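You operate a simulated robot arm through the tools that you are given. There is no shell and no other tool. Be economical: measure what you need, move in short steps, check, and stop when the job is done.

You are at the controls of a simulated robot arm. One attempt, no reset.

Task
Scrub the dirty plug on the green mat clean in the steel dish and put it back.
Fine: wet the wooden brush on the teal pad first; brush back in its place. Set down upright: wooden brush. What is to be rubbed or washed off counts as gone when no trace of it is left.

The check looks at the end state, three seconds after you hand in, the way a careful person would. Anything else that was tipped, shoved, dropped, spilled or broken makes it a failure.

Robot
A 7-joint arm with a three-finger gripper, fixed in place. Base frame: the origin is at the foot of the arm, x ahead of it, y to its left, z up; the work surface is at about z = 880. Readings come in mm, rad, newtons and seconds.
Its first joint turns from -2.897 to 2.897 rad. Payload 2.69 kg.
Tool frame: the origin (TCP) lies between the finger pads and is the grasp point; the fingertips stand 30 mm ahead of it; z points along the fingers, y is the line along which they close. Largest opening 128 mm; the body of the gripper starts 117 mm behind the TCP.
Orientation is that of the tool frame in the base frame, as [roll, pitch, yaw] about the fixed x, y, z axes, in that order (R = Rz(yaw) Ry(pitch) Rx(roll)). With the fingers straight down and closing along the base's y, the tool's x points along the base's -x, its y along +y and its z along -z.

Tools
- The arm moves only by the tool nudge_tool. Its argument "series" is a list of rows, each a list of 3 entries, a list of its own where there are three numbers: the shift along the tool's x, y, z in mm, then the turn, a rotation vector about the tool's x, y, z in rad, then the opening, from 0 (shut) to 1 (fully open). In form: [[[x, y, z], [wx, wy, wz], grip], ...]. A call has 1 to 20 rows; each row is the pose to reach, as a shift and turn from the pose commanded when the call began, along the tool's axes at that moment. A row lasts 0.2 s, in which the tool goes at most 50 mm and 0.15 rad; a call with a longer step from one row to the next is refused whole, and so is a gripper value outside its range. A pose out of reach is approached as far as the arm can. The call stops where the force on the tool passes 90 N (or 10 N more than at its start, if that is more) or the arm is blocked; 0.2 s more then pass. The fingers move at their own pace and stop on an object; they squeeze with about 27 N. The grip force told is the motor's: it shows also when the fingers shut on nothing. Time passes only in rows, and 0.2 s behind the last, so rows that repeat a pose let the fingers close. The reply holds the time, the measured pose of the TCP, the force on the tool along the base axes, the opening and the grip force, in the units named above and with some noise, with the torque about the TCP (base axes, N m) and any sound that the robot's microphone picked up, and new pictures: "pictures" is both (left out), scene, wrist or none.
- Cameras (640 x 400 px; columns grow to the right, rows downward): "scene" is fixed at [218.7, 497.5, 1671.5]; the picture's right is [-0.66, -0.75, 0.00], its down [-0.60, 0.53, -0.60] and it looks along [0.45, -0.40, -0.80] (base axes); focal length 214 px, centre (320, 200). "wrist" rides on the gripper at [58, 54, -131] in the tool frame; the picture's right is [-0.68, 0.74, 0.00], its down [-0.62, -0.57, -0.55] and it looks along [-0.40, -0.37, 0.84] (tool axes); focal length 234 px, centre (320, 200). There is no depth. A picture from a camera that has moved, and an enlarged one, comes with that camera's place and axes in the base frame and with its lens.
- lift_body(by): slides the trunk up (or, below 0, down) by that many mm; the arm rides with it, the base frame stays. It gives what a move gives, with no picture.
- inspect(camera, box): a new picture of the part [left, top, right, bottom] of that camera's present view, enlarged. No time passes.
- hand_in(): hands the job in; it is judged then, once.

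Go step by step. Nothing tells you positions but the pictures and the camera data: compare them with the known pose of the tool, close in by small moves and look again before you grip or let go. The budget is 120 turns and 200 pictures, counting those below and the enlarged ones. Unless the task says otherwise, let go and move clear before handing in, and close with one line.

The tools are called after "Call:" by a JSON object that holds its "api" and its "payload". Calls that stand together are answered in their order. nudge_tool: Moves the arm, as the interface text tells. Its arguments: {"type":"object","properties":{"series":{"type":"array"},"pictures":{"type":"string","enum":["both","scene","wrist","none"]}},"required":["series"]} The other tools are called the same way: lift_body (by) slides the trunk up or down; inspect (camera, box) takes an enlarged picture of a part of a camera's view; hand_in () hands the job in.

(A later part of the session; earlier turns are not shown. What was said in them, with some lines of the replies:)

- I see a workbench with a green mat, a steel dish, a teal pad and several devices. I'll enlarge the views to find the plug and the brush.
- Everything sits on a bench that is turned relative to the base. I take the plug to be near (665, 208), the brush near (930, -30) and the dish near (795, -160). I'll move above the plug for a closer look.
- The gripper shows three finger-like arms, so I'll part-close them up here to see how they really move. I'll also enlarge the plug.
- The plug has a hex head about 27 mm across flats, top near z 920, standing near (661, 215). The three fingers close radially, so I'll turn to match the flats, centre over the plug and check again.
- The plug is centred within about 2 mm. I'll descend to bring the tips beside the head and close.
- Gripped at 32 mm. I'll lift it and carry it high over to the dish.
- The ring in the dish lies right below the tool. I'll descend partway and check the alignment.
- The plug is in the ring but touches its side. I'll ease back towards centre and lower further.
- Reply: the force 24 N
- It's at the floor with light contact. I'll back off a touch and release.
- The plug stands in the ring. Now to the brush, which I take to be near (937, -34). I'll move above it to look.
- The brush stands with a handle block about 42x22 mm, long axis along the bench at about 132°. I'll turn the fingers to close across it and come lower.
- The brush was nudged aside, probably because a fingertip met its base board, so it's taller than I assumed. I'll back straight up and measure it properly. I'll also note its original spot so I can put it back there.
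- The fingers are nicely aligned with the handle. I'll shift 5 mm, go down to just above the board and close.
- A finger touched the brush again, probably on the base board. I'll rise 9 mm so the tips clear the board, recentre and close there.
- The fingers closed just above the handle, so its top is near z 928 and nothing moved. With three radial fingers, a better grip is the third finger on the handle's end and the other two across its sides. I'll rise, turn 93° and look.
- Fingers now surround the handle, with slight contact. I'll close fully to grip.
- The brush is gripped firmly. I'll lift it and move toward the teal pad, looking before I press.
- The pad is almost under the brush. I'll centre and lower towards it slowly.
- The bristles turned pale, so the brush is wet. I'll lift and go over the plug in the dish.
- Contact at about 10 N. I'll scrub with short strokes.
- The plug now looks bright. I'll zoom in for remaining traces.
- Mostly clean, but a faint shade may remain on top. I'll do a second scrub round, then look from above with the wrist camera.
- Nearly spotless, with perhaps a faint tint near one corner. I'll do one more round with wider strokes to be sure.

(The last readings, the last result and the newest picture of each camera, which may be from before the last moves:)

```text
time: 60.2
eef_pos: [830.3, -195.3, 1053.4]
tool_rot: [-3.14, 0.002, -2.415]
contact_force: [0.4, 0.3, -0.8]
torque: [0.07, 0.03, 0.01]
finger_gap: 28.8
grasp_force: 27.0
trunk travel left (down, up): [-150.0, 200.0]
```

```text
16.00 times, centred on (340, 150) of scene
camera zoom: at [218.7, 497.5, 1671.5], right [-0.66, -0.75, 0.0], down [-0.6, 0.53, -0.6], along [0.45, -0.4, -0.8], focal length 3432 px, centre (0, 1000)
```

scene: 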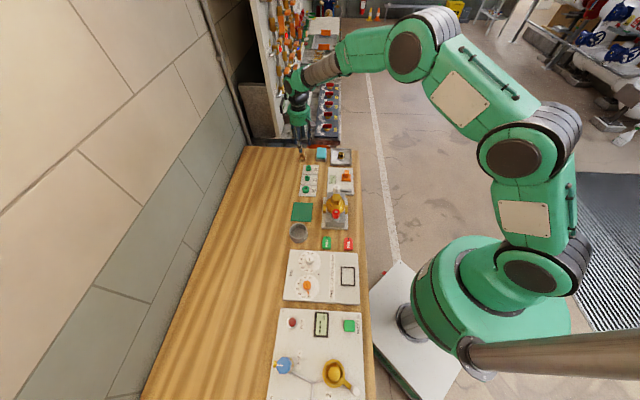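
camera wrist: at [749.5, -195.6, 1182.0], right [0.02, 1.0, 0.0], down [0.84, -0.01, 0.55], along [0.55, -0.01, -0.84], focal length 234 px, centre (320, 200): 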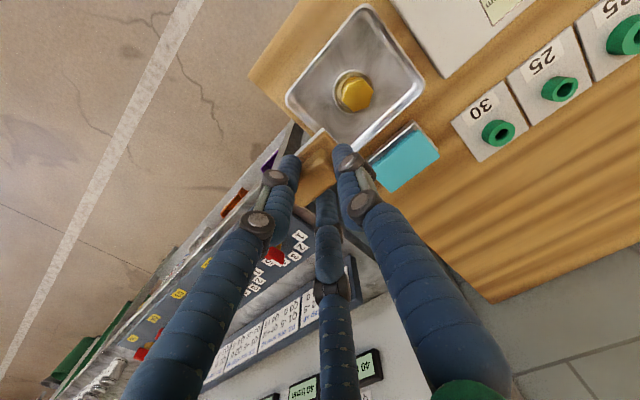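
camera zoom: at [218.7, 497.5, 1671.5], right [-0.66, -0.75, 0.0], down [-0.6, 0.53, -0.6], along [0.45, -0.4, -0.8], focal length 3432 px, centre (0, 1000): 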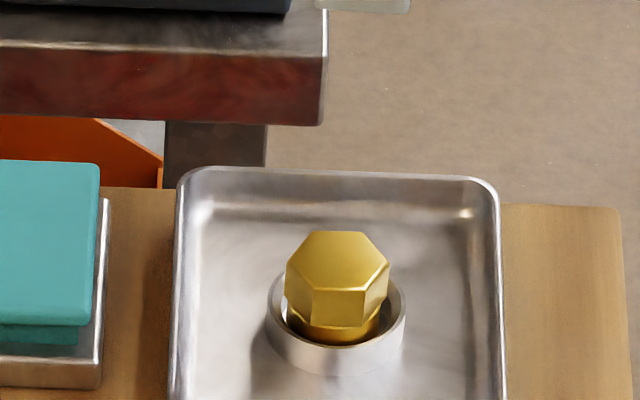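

The plug is spotless. Now I'll take the brush back above its original place.

Call:
{"api": "nudge_tool", "payload": {"series": [[[-40, 12, 0], [0, 0, 0], 0], [[-80, 25, 0], [0, 0, 0], 0], [[-120, 38, 0], [0, 0, 0], 0], [[-160, 52, 0], [0, 0, 0], 0], [[-191, 62, 0], [0, 0, 0], 0], [[-191, 62, 30], [0, 0, 0], 0], [[-191, 62, 65], [0, 0, 0], 0], [[-191, 62, 85], [0, 0, 0], 0], [[-191, 62, 85], [0, 0, 0], 0]], "pictures": "none"}}

Call:
{"api": "inspect", "payload": {"camera": "scene", "box": [290, 135, 338, 165]}}

Call:
{"api": "inspect", "payload": {"camera": "wrist", "box": [220, 60, 420, 185]}}

```text
time: 62.2
eef_pos: [933.0, -22.6, 969.4]
tool_rot: [-3.141, 0.0, -2.416]
contact_force: [0.7, 0.6, -0.9]
torque: [0.02, 0.01, 0.0]
finger_gap: 28.3
grasp_force: 26.9
trunk travel left (down, up): [-150.0, 200.0]
```

```text
13.33 times, centred on (314, 150) of scene
camera zoom: at [218.7, 497.5, 1671.5], right [-0.66, -0.75, 0.0], down [-0.6, 0.53, -0.6], along [0.45, -0.4, -0.8], focal length 2860 px, centre (400, 867)
```

zoom: 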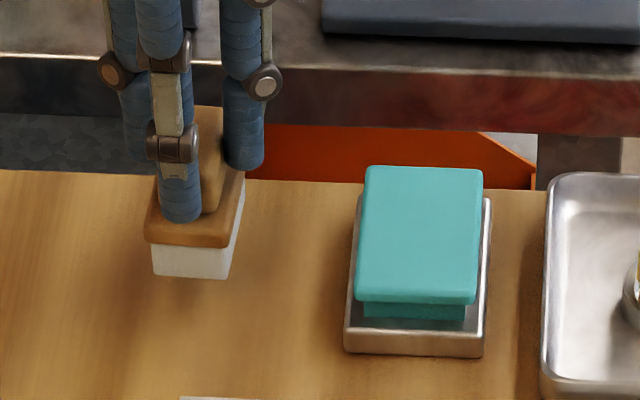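

```text
3.20 times, centred on (320, 122) of wrist
camera zoom: at [852.8, -20.5, 1099.8], right [0.02, 1.0, 0.0], down [0.84, -0.01, 0.55], along [0.55, -0.01, -0.84], focal length 749 px, centre (320, 448)
```

zoom: 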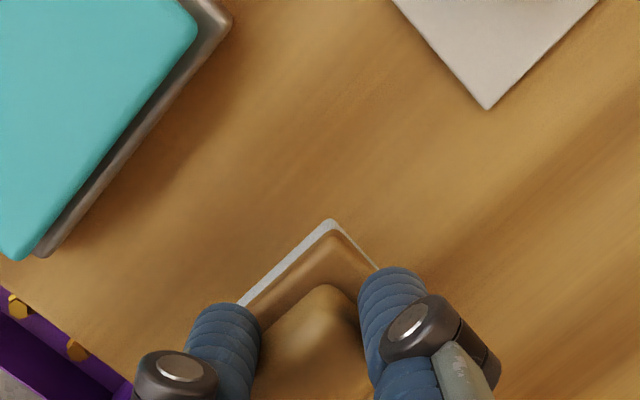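

Call:
{"api": "nudge_tool", "payload": {"series": [[[4, 2.5, 6], [0, 0, 0], 0], [[4, 2.5, 12], [0, 0, 0], 0], [[4, 2.5, 17], [0, 0, 0], 0], [[4, 2.5, 17], [0, 0, 0], 0]], "pictures": "none"}}

Call:
{"api": "inspect", "payload": {"camera": "scene", "box": [290, 135, 338, 165]}}

```text
time: 63.2
eef_pos: [927.6, -23.7, 951.4]
tool_rot: [-3.14, 0.0, -2.415]
contact_force: [0.2, 1.2, -1.0]
torque: [0.02, 0.04, 0.0]
finger_gap: 28.4
grasp_force: 26.4
trunk travel left (down, up): [-150.0, 200.0]
```

```text
13.33 times, centred on (314, 150) of scene
camera zoom: at [218.7, 497.5, 1671.5], right [-0.66, -0.75, 0.0], down [-0.6, 0.53, -0.6], along [0.45, -0.4, -0.8], focal length 2860 px, centre (400, 867)
```

zoom: 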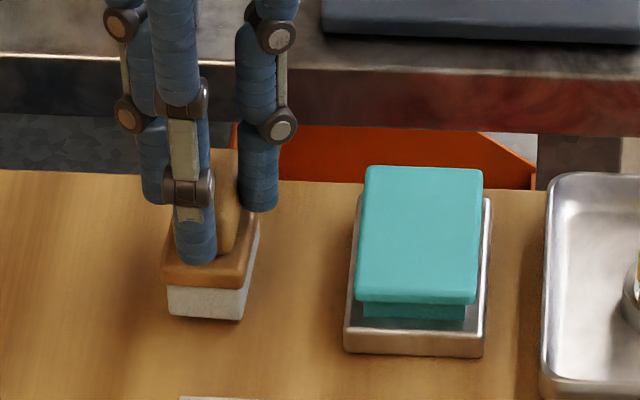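

It matches the original spot. I'll lower to contact and then release.

Call:
{"api": "nudge_tool", "payload": {"series": [[[0, 0, 1], [0, 0, 0], 0], [[0, 0, 2.5], [0, 0, 0], 0], [[0, 0, 2.5], [0, 0, 0], 0]], "pictures": "none"}}

```text
time: 64.0
eef_pos: [927.3, -24.6, 948.8]
tool_rot: [3.14, -0.001, -2.416]
contact_force: [-0.8, -0.1, -0.9]
torque: [0.0, -0.01, -0.01]
finger_gap: 28.4
grasp_force: 26.6
trunk travel left (down, up): [-150.0, 200.0]
```

Call:
{"api": "nudge_tool", "payload": {"series": [[[0, 0, 1], [0, 0, 0], 0], [[0, 0, 1.5], [0, 0, 0], 0], [[0, 0, 1.5], [0, 0, 0], 0]], "pictures": "none"}}

```text
time: 64.8
eef_pos: [926.3, -25.0, 948.0]
tool_rot: [3.14, -0.001, -2.415]
contact_force: [-0.4, 0.1, -1.0]
torque: [0.04, 0.03, 0.01]
finger_gap: 28.7
grasp_force: 26.5
trunk travel left (down, up): [-150.0, 200.0]
```

Call:
{"api": "nudge_tool", "payload": {"series": [[[0, 0, 1], [0, 0, 0], 0], [[0, 0, 2], [0, 0, 0], 0], [[0, 0, 2], [0, 0, 0], 0]], "pictures": "none"}}

Call:
{"api": "inspect", "payload": {"camera": "scene", "box": [290, 135, 338, 165]}}

```text
time: 65.6
eef_pos: [926.4, -26.2, 946.8]
tool_rot: [-3.14, 0.0, -2.415]
contact_force: [-1.5, 0.7, 7.1]
torque: [-0.14, -0.11, -0.03]
finger_gap: 28.7
grasp_force: 26.5
trunk travel left (down, up): [-150.0, 200.0]
```

```text
13.33 times, centred on (314, 150) of scene
camera zoom: at [218.7, 497.5, 1671.5], right [-0.66, -0.75, 0.0], down [-0.6, 0.53, -0.6], along [0.45, -0.4, -0.8], focal length 2860 px, centre (400, 867)
```

zoom: 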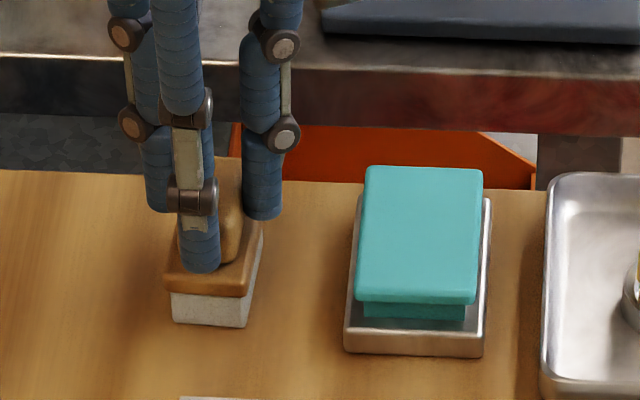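

On the bench. I'll release and rise.

Call:
{"api": "nudge_tool", "payload": {"series": [[[0, 0, -0.5], [0, 0, 0], 0.1], [[0, 0, -0.5], [0, 0, 0], 0.3], [[0, 0, -0.5], [0, 0, 0], 0.45], [[0, 0, -0.5], [0, 0, 0], 0.5], [[0, 0, -30], [0, 0, 0], 0.5], [[0, 0, -75], [0, 0, 0], 0.5], [[0, 0, -100], [0, 0, 0], 0.5], [[0, 0, -100], [0, 0, 0], 0.5]], "pictures": "none"}}

Call:
{"api": "inspect", "payload": {"camera": "scene", "box": [290, 135, 338, 165]}}

```text
time: 67.4
eef_pos: [925.1, -24.6, 1043.0]
tool_rot: [-3.141, 0.001, -2.415]
contact_force: [-0.2, -1.3, -0.3]
torque: [0.0, -0.05, 0.0]
finger_gap: 64.2
grasp_force: 0.0
trunk travel left (down, up): [-150.0, 200.0]
```

```text
13.33 times, centred on (314, 150) of scene
camera zoom: at [218.7, 497.5, 1671.5], right [-0.66, -0.75, 0.0], down [-0.6, 0.53, -0.6], along [0.45, -0.4, -0.8], focal length 2860 px, centre (400, 867)
```

zoom: 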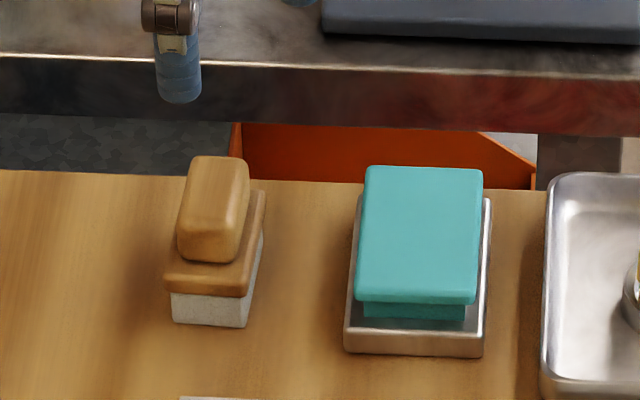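

The brush stands upright in its place, within about 3 mm. Next I'll go back over the plug.

Call:
{"api": "nudge_tool", "payload": {"series": [[[40, -2, 0], [0, 0, 0], 0.5], [[85, -5, 0], [0, 0, 0], 0.5], [[130, -8, 0], [0, 0, 0], 0.5], [[170, -10, 0], [0, 0, -0.05], 0.5], [[187, -11, 0], [0, 0, -0.1], 0.5], [[187, -11, 30], [0, 0, -0.1], 0.5], [[187, -11, 30], [0, 0, -0.1], 0.5]], "pictures": "wrist"}}

Call:
{"api": "inspect", "payload": {"camera": "wrist", "box": [240, 70, 400, 170]}}

```text
time: 69.0
eef_pos: [794.1, -156.8, 1012.9]
tool_rot: [3.14, 0.001, -2.315]
contact_force: [0.8, 0.4, -0.2]
torque: [0.03, 0.07, 0.03]
finger_gap: 64.1
grasp_force: 0.0
trunk travel left (down, up): [-150.0, 200.0]
camera wrist: at [713.3, -162.5, 1142.6], right [-0.08, 1.0, 0.0], down [0.83, 0.07, 0.55], along [0.55, 0.05, -0.84], focal length 234 px, centre (320, 200)
```

wrist: 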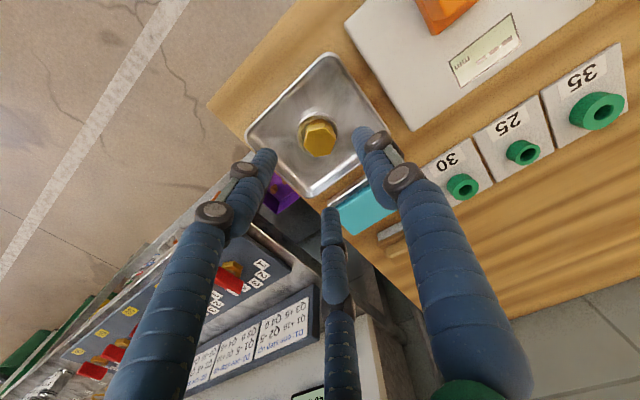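

```text
4.00 times, centred on (320, 120) of wrist
camera zoom: at [713.3, -162.5, 1142.6], right [-0.08, 1.0, 0.0], down [0.83, 0.07, 0.55], along [0.55, 0.05, -0.84], focal length 937 px, centre (320, 520)
```

zoom: 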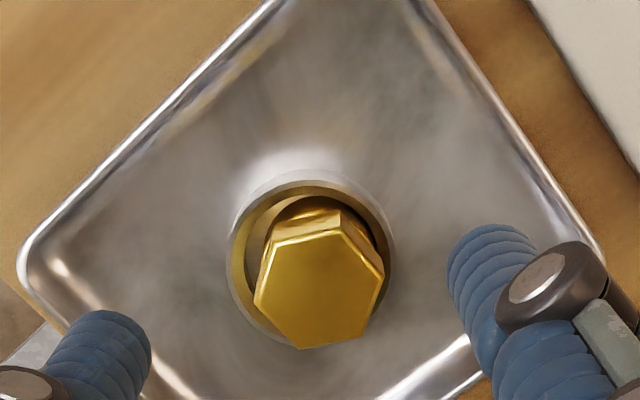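

The tool is centred on the plug and aligned with its flats. I'll descend to the earlier release height and grip.

Call:
{"api": "nudge_tool", "payload": {"series": [[[0, 0, 30], [0, 0, 0], 0.5], [[0, 0, 60], [0, 0, 0], 0.5], [[0, 0, 74], [0, 0, 0], 0.5], [[0, 0, 76.5], [0, 0, 0], 0.4], [[0, 0, 76.5], [0, 0, 0], 0.32]], "pictures": "none"}}

Call:
{"api": "inspect", "payload": {"camera": "wrist", "box": [240, 90, 400, 190]}}

Call:
{"api": "inspect", "payload": {"camera": "scene", "box": [324, 140, 356, 160]}}

```text
time: 70.2
eef_pos: [794.8, -154.5, 937.1]
tool_rot: [3.14, 0.002, -2.317]
contact_force: [-0.1, 0.1, 0.3]
torque: [0.05, -0.02, 0.0]
finger_gap: 41.0
grasp_force: 0.2
trunk travel left (down, up): [-150.0, 200.0]
```

```text
4.00 times, centred on (320, 140) of wrist
camera zoom: at [714.2, -160.9, 1067.4], right [-0.08, 1.0, 0.0], down [0.83, 0.07, 0.55], along [0.55, 0.05, -0.84], focal length 937 px, centre (320, 440)
```

zoom: 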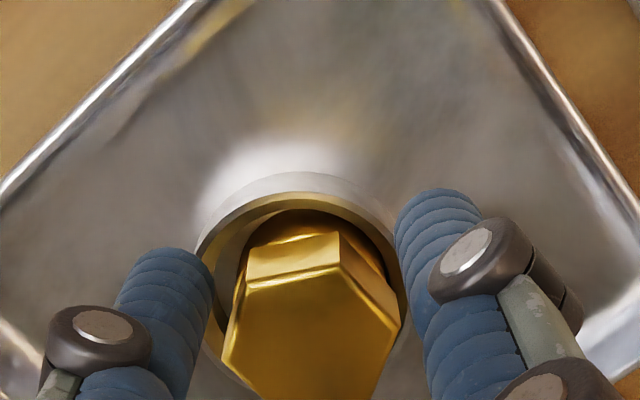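

```text
16.00 times, centred on (340, 150) of scene
camera zoom: at [218.7, 497.5, 1671.5], right [-0.66, -0.75, 0.0], down [-0.6, 0.53, -0.6], along [0.45, -0.4, -0.8], focal length 3432 px, centre (0, 1000)
```

zoom: 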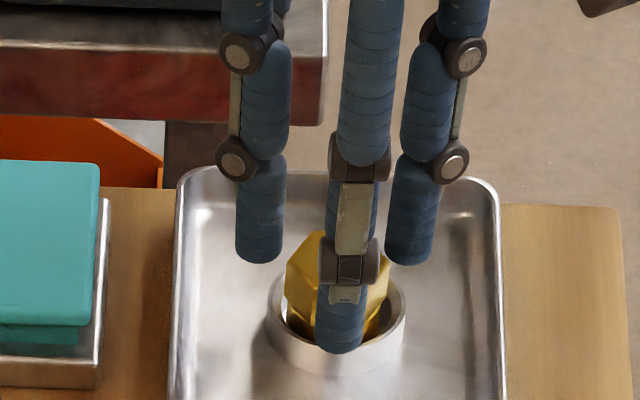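

Call:
{"api": "nudge_tool", "payload": {"series": [[[-0.5, -0.5, 0], [0, 0, 0], 0.25], [[-0.5, -0.5, 0], [0, 0, 0], 0.1], [[-0.5, -0.5, 0], [0, 0, 0], 0], [[-0.5, -0.5, 0], [0, 0, 0], 0]], "pictures": "none"}}

```text
time: 71.2
eef_pos: [795.3, -155.9, 937.6]
tool_rot: [-3.141, 0.0, -2.317]
contact_force: [-0.1, -0.2, -0.9]
torque: [-0.01, 0.02, 0.02]
finger_gap: 32.2
grasp_force: 27.0
trunk travel left (down, up): [-150.0, 200.0]
```

Gripped the same as before. I'll lift high, carry the plug back over the mat and stop above it.

Call:
{"api": "nudge_tool", "payload": {"series": [[[0, 0, -20], [0, 0, 0], 0], [[0, 0, -60], [0, 0, 0], 0], [[0, 0, -105], [0, 0, 0], 0], [[0, 0, -150], [0, 0, 0], 0], [[-9, 17, -165], [0, 0, 0], 0], [[-30, 58, -165], [0, 0, 0], 0], [[-51, 99, -165], [0, 0, 0], 0], [[-72, 140, -165], [0, 0, 0], 0], [[-93, 181, -165], [0, 0, 0], 0], [[-114, 222, -165], [0, 0, 0], 0], [[-135, 263, -165], [0, 0, 0], 0], [[-156, 304, -165], [0, 0, 0], 0], [[-175, 340, -165], [0, 0, 0], 0], [[-181, 351, -150], [0, 0, 0], 0], [[-181, 351, -105], [0, 0, 0], 0], [[-181, 351, -65], [0, 0, 0], 0], [[-181, 351, -40], [0, 0, 0], 0], [[-181, 351, -40], [0, 0, 0], 0]]}}

Call:
{"api": "inspect", "payload": {"camera": "scene", "box": [276, 180, 340, 220]}}

Call:
{"api": "inspect", "payload": {"camera": "wrist", "box": [240, 70, 400, 170]}}

```text
time: 75.0
eef_pos: [659.2, 214.5, 977.6]
tool_rot: [3.14, 0.001, -2.316]
contact_force: [0.4, 0.8, -2.3]
torque: [-0.03, 0.0, -0.01]
finger_gap: 32.1
grasp_force: 27.5
trunk travel left (down, up): [-150.0, 200.0]
camera wrist: at [579.6, 208.9, 1106.7], right [-0.08, 1.0, 0.0], down [0.83, 0.07, 0.55], along [0.55, 0.05, -0.84], focal length 234 px, centre (320, 200)
```

scene: 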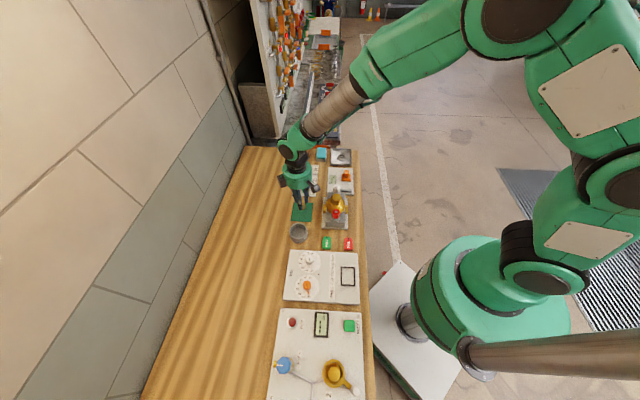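
wrist: 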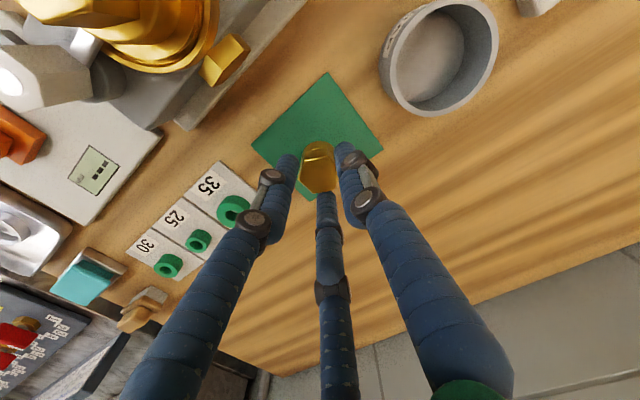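

```text
10.00 times, centred on (308, 200) of scene
camera zoom: at [218.7, 497.5, 1671.5], right [-0.66, -0.75, 0.0], down [-0.6, 0.53, -0.6], along [0.45, -0.4, -0.8], focal length 2145 px, centre (440, 200)
```

zoom: 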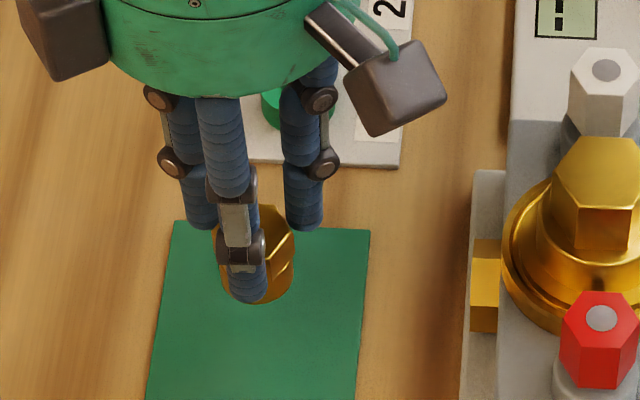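

```text
4.00 times, centred on (320, 120) of wrist
camera zoom: at [579.6, 208.9, 1106.7], right [-0.08, 1.0, 0.0], down [0.83, 0.07, 0.55], along [0.55, 0.05, -0.84], focal length 937 px, centre (320, 520)
```

zoom: 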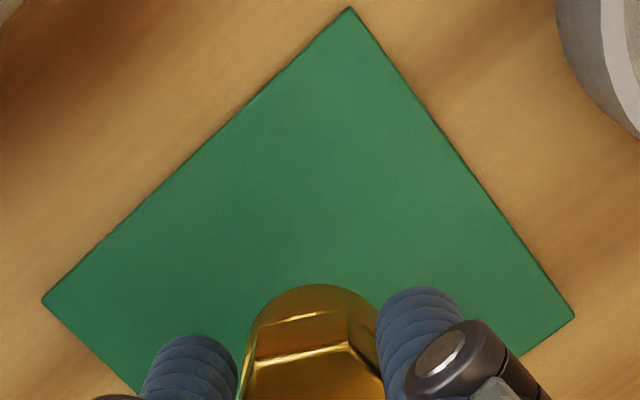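

Right above the earlier spot. I'll lower it.

Call:
{"api": "nudge_tool", "payload": {"series": [[[-1, 0, 15], [0, 0, 0], 0], [[-1, 0, 30], [0, 0, 0], 0], [[-1, 0, 36], [0, 0, 0], 0], [[-1, 0, 38], [0, 0, 0], 0], [[-1, 0, 38], [0, 0, 0], 0]], "pictures": "none"}}

Call:
{"api": "inspect", "payload": {"camera": "scene", "box": [276, 180, 340, 220]}}

```text
time: 76.2
eef_pos: [660.8, 213.7, 942.6]
tool_rot: [-3.14, 0.001, -2.316]
contact_force: [0.4, 0.1, -1.5]
torque: [0.0, 0.03, 0.01]
finger_gap: 31.7
grasp_force: 27.2
trunk travel left (down, up): [-150.0, 200.0]
```

```text
10.00 times, centred on (308, 200) of scene
camera zoom: at [218.7, 497.5, 1671.5], right [-0.66, -0.75, 0.0], down [-0.6, 0.53, -0.6], along [0.45, -0.4, -0.8], focal length 2145 px, centre (440, 200)
```

zoom: 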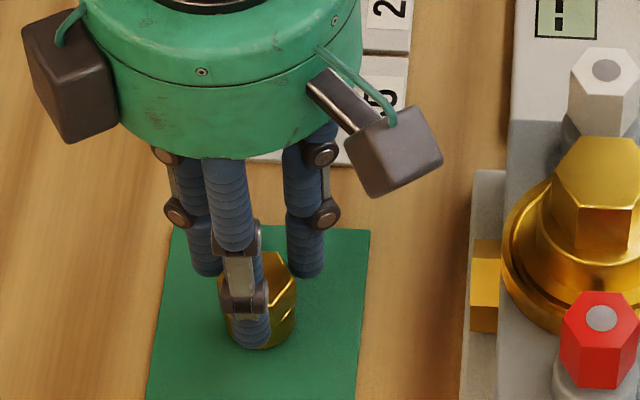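

Call:
{"api": "nudge_tool", "payload": {"series": [[[0, 0, 1.5], [0, 0, 0], 0], [[0, 0, 3], [0, 0, 0], 0], [[0, 0, 3], [0, 0, 0], 0]], "pictures": "none"}}

```text
time: 77.0
eef_pos: [661.9, 214.7, 938.4]
tool_rot: [-3.141, 0.003, -2.317]
contact_force: [0.1, -0.2, -1.7]
torque: [-0.01, 0.01, -0.03]
finger_gap: 32.0
grasp_force: 26.5
trunk travel left (down, up): [-150.0, 200.0]
```

Call:
{"api": "nudge_tool", "payload": {"series": [[[0, 0, 1], [0, 0, 0], 0], [[0, 0, 2], [0, 0, 0], 0], [[0, 0, 2], [0, 0, 0], 0]], "pictures": "none"}}

```text
time: 77.8
eef_pos: [660.6, 213.9, 937.8]
tool_rot: [-3.14, 0.004, -2.316]
contact_force: [-4.2, 0.9, 16.4]
torque: [0.01, 0.29, 0.0]
finger_gap: 31.6
grasp_force: 26.9
trunk travel left (down, up): [-150.0, 200.0]
```

In contact with the mat. I'll ease off 1 mm, release and rise.

Call:
{"api": "nudge_tool", "payload": {"series": [[[0, 0, -1], [0, 0, 0], 0], [[0, 0, -1], [0, 0, 0], 0.25], [[0, 0, -1], [0, 0, 0], 0.4], [[0, 0, -1], [0, 0, 0], 0.5], [[0, 0, -30], [0, 0, 0], 0.5], [[0, 0, -75], [0, 0, 0], 0.5], [[0, 0, -120], [0, 0, 0], 0.5], [[0, 0, -120], [0, 0, 0], 0.5]]}}

Call:
{"api": "inspect", "payload": {"camera": "scene", "box": [280, 190, 328, 220]}}

Call:
{"api": "inspect", "payload": {"camera": "wrist", "box": [260, 60, 380, 135]}}

Call:
{"api": "inspect", "payload": {"camera": "scene", "box": [286, 135, 366, 185]}}

```text
time: 79.6
eef_pos: [659.3, 213.6, 1057.3]
tool_rot: [3.14, 0.0, -2.317]
contact_force: [0.0, -0.3, 0.4]
torque: [0.03, -0.05, -0.04]
finger_gap: 63.9
grasp_force: 0.0
trunk travel left (down, up): [-150.0, 200.0]
camera wrist: at [579.9, 208.0, 1187.2], right [-0.08, 1.0, 0.0], down [0.83, 0.07, 0.55], along [0.55, 0.05, -0.84], focal length 234 px, centre (320, 200)
```

scene: 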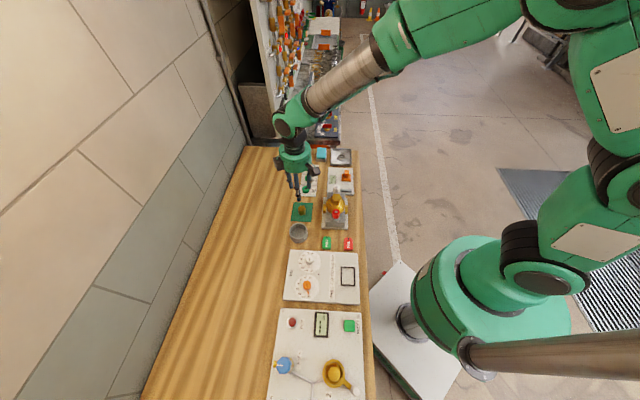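
wrist: 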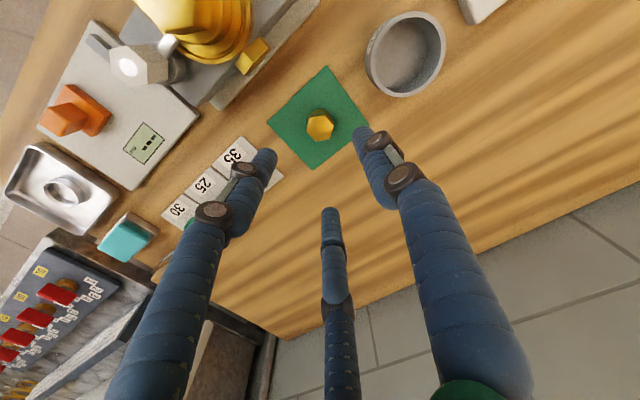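

```text
13.33 times, centred on (304, 205) of scene
camera zoom: at [218.7, 497.5, 1671.5], right [-0.66, -0.75, 0.0], down [-0.6, 0.53, -0.6], along [0.45, -0.4, -0.8], focal length 2860 px, centre (533, 133)
```

zoom: 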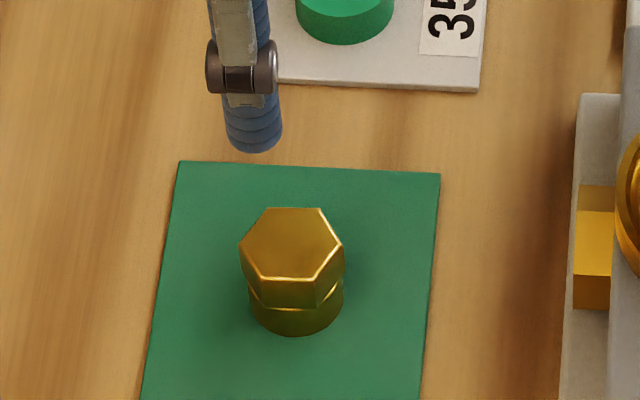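

```text
5.33 times, centred on (320, 98) of wrist
camera zoom: at [579.9, 208.0, 1187.2], right [-0.08, 1.0, 0.0], down [0.83, 0.07, 0.55], along [0.55, 0.05, -0.84], focal length 1249 px, centre (320, 747)
```

zoom: 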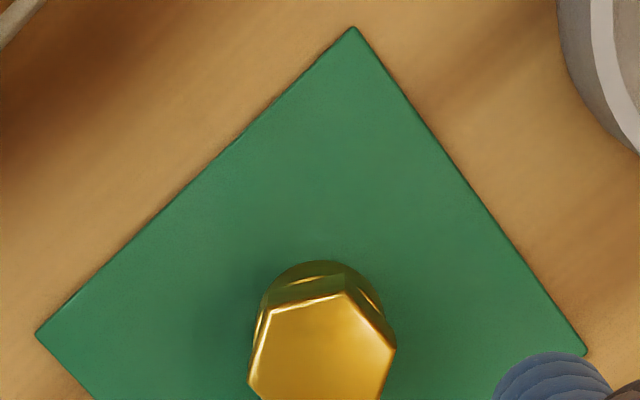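

```text
8.00 times, centred on (326, 160) of scene
camera zoom: at [218.7, 497.5, 1671.5], right [-0.66, -0.75, 0.0], down [-0.6, 0.53, -0.6], along [0.45, -0.4, -0.8], focal length 1716 px, centre (272, 520)
```

zoom: 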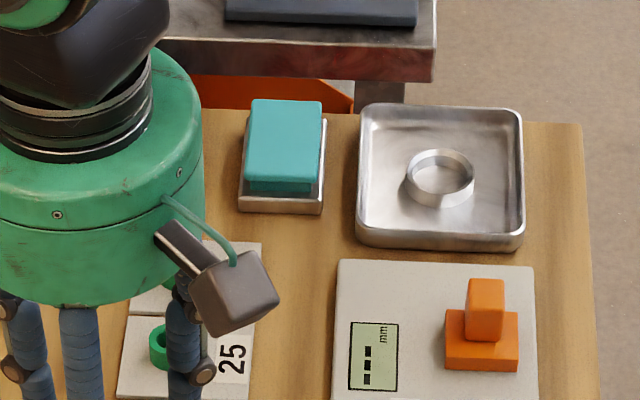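

The plug is back on the mat, upright and clean. I'll move clear and take a last look at the whole bench.

Call:
{"api": "nudge_tool", "payload": {"series": [[[0, 0, -40], [0, 0, 0], 0.5], [[0, 0, -80], [0, 0, 0], 0.5], [[20, 0, -120], [0, 0, 0], 0.5], [[40, 0, -150], [0, 0, 0], 0.5], [[40, 0, -150], [0, 0, 0], 0.5]], "pictures": "none"}}

Call:
{"api": "inspect", "payload": {"camera": "scene", "box": [270, 135, 370, 250]}}

Call:
{"api": "inspect", "payload": {"camera": "wrist", "box": [80, 40, 400, 240]}}

```text
time: 80.8
eef_pos: [631.6, 184.3, 1208.2]
tool_rot: [3.141, -0.001, -2.316]
contact_force: [0.0, 0.3, 0.7]
torque: [0.07, -0.08, -0.04]
finger_gap: 63.9
grasp_force: 0.1
trunk travel left (down, up): [-150.0, 200.0]
```

```text
3.48 times, centred on (320, 192) of scene
camera zoom: at [218.7, 497.5, 1671.5], right [-0.66, -0.75, 0.0], down [-0.6, 0.53, -0.6], along [0.45, -0.4, -0.8], focal length 746 px, centre (320, 226)
```

zoom: 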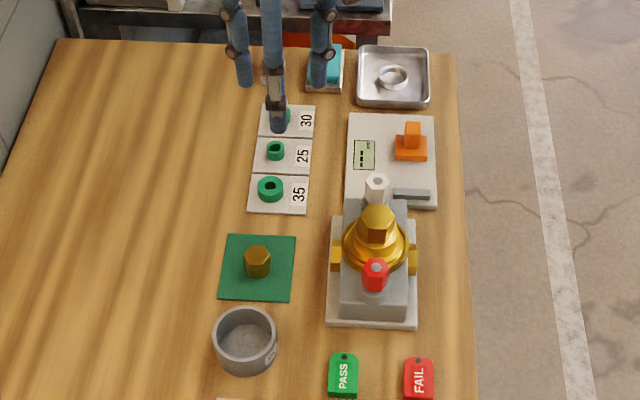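

```text
2.00 times, centred on (240, 140) of wrist
camera zoom: at [551.5, 179.1, 1338.4], right [-0.08, 1.0, 0.0], down [0.83, 0.07, 0.55], along [0.55, 0.05, -0.84], focal length 468 px, centre (480, 320)
```

zoom: 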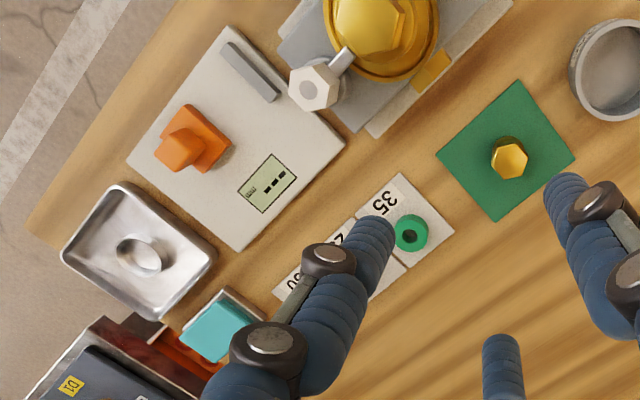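

Everything is in place: the plug is clean on the mat, the dish is empty, and the brush was upright when I released it. Handing in.

Call:
{"api": "hand_in", "payload": {}}

```text
The job is handed in.
```

I wet the brush on the teal pad and scrubbed the plug in the dish until no dirt showed in the pictures. The plug is back on the green mat, and the brush stands upright within about 3 mm of its original place; I knocked it aside twice while trying to grip it.
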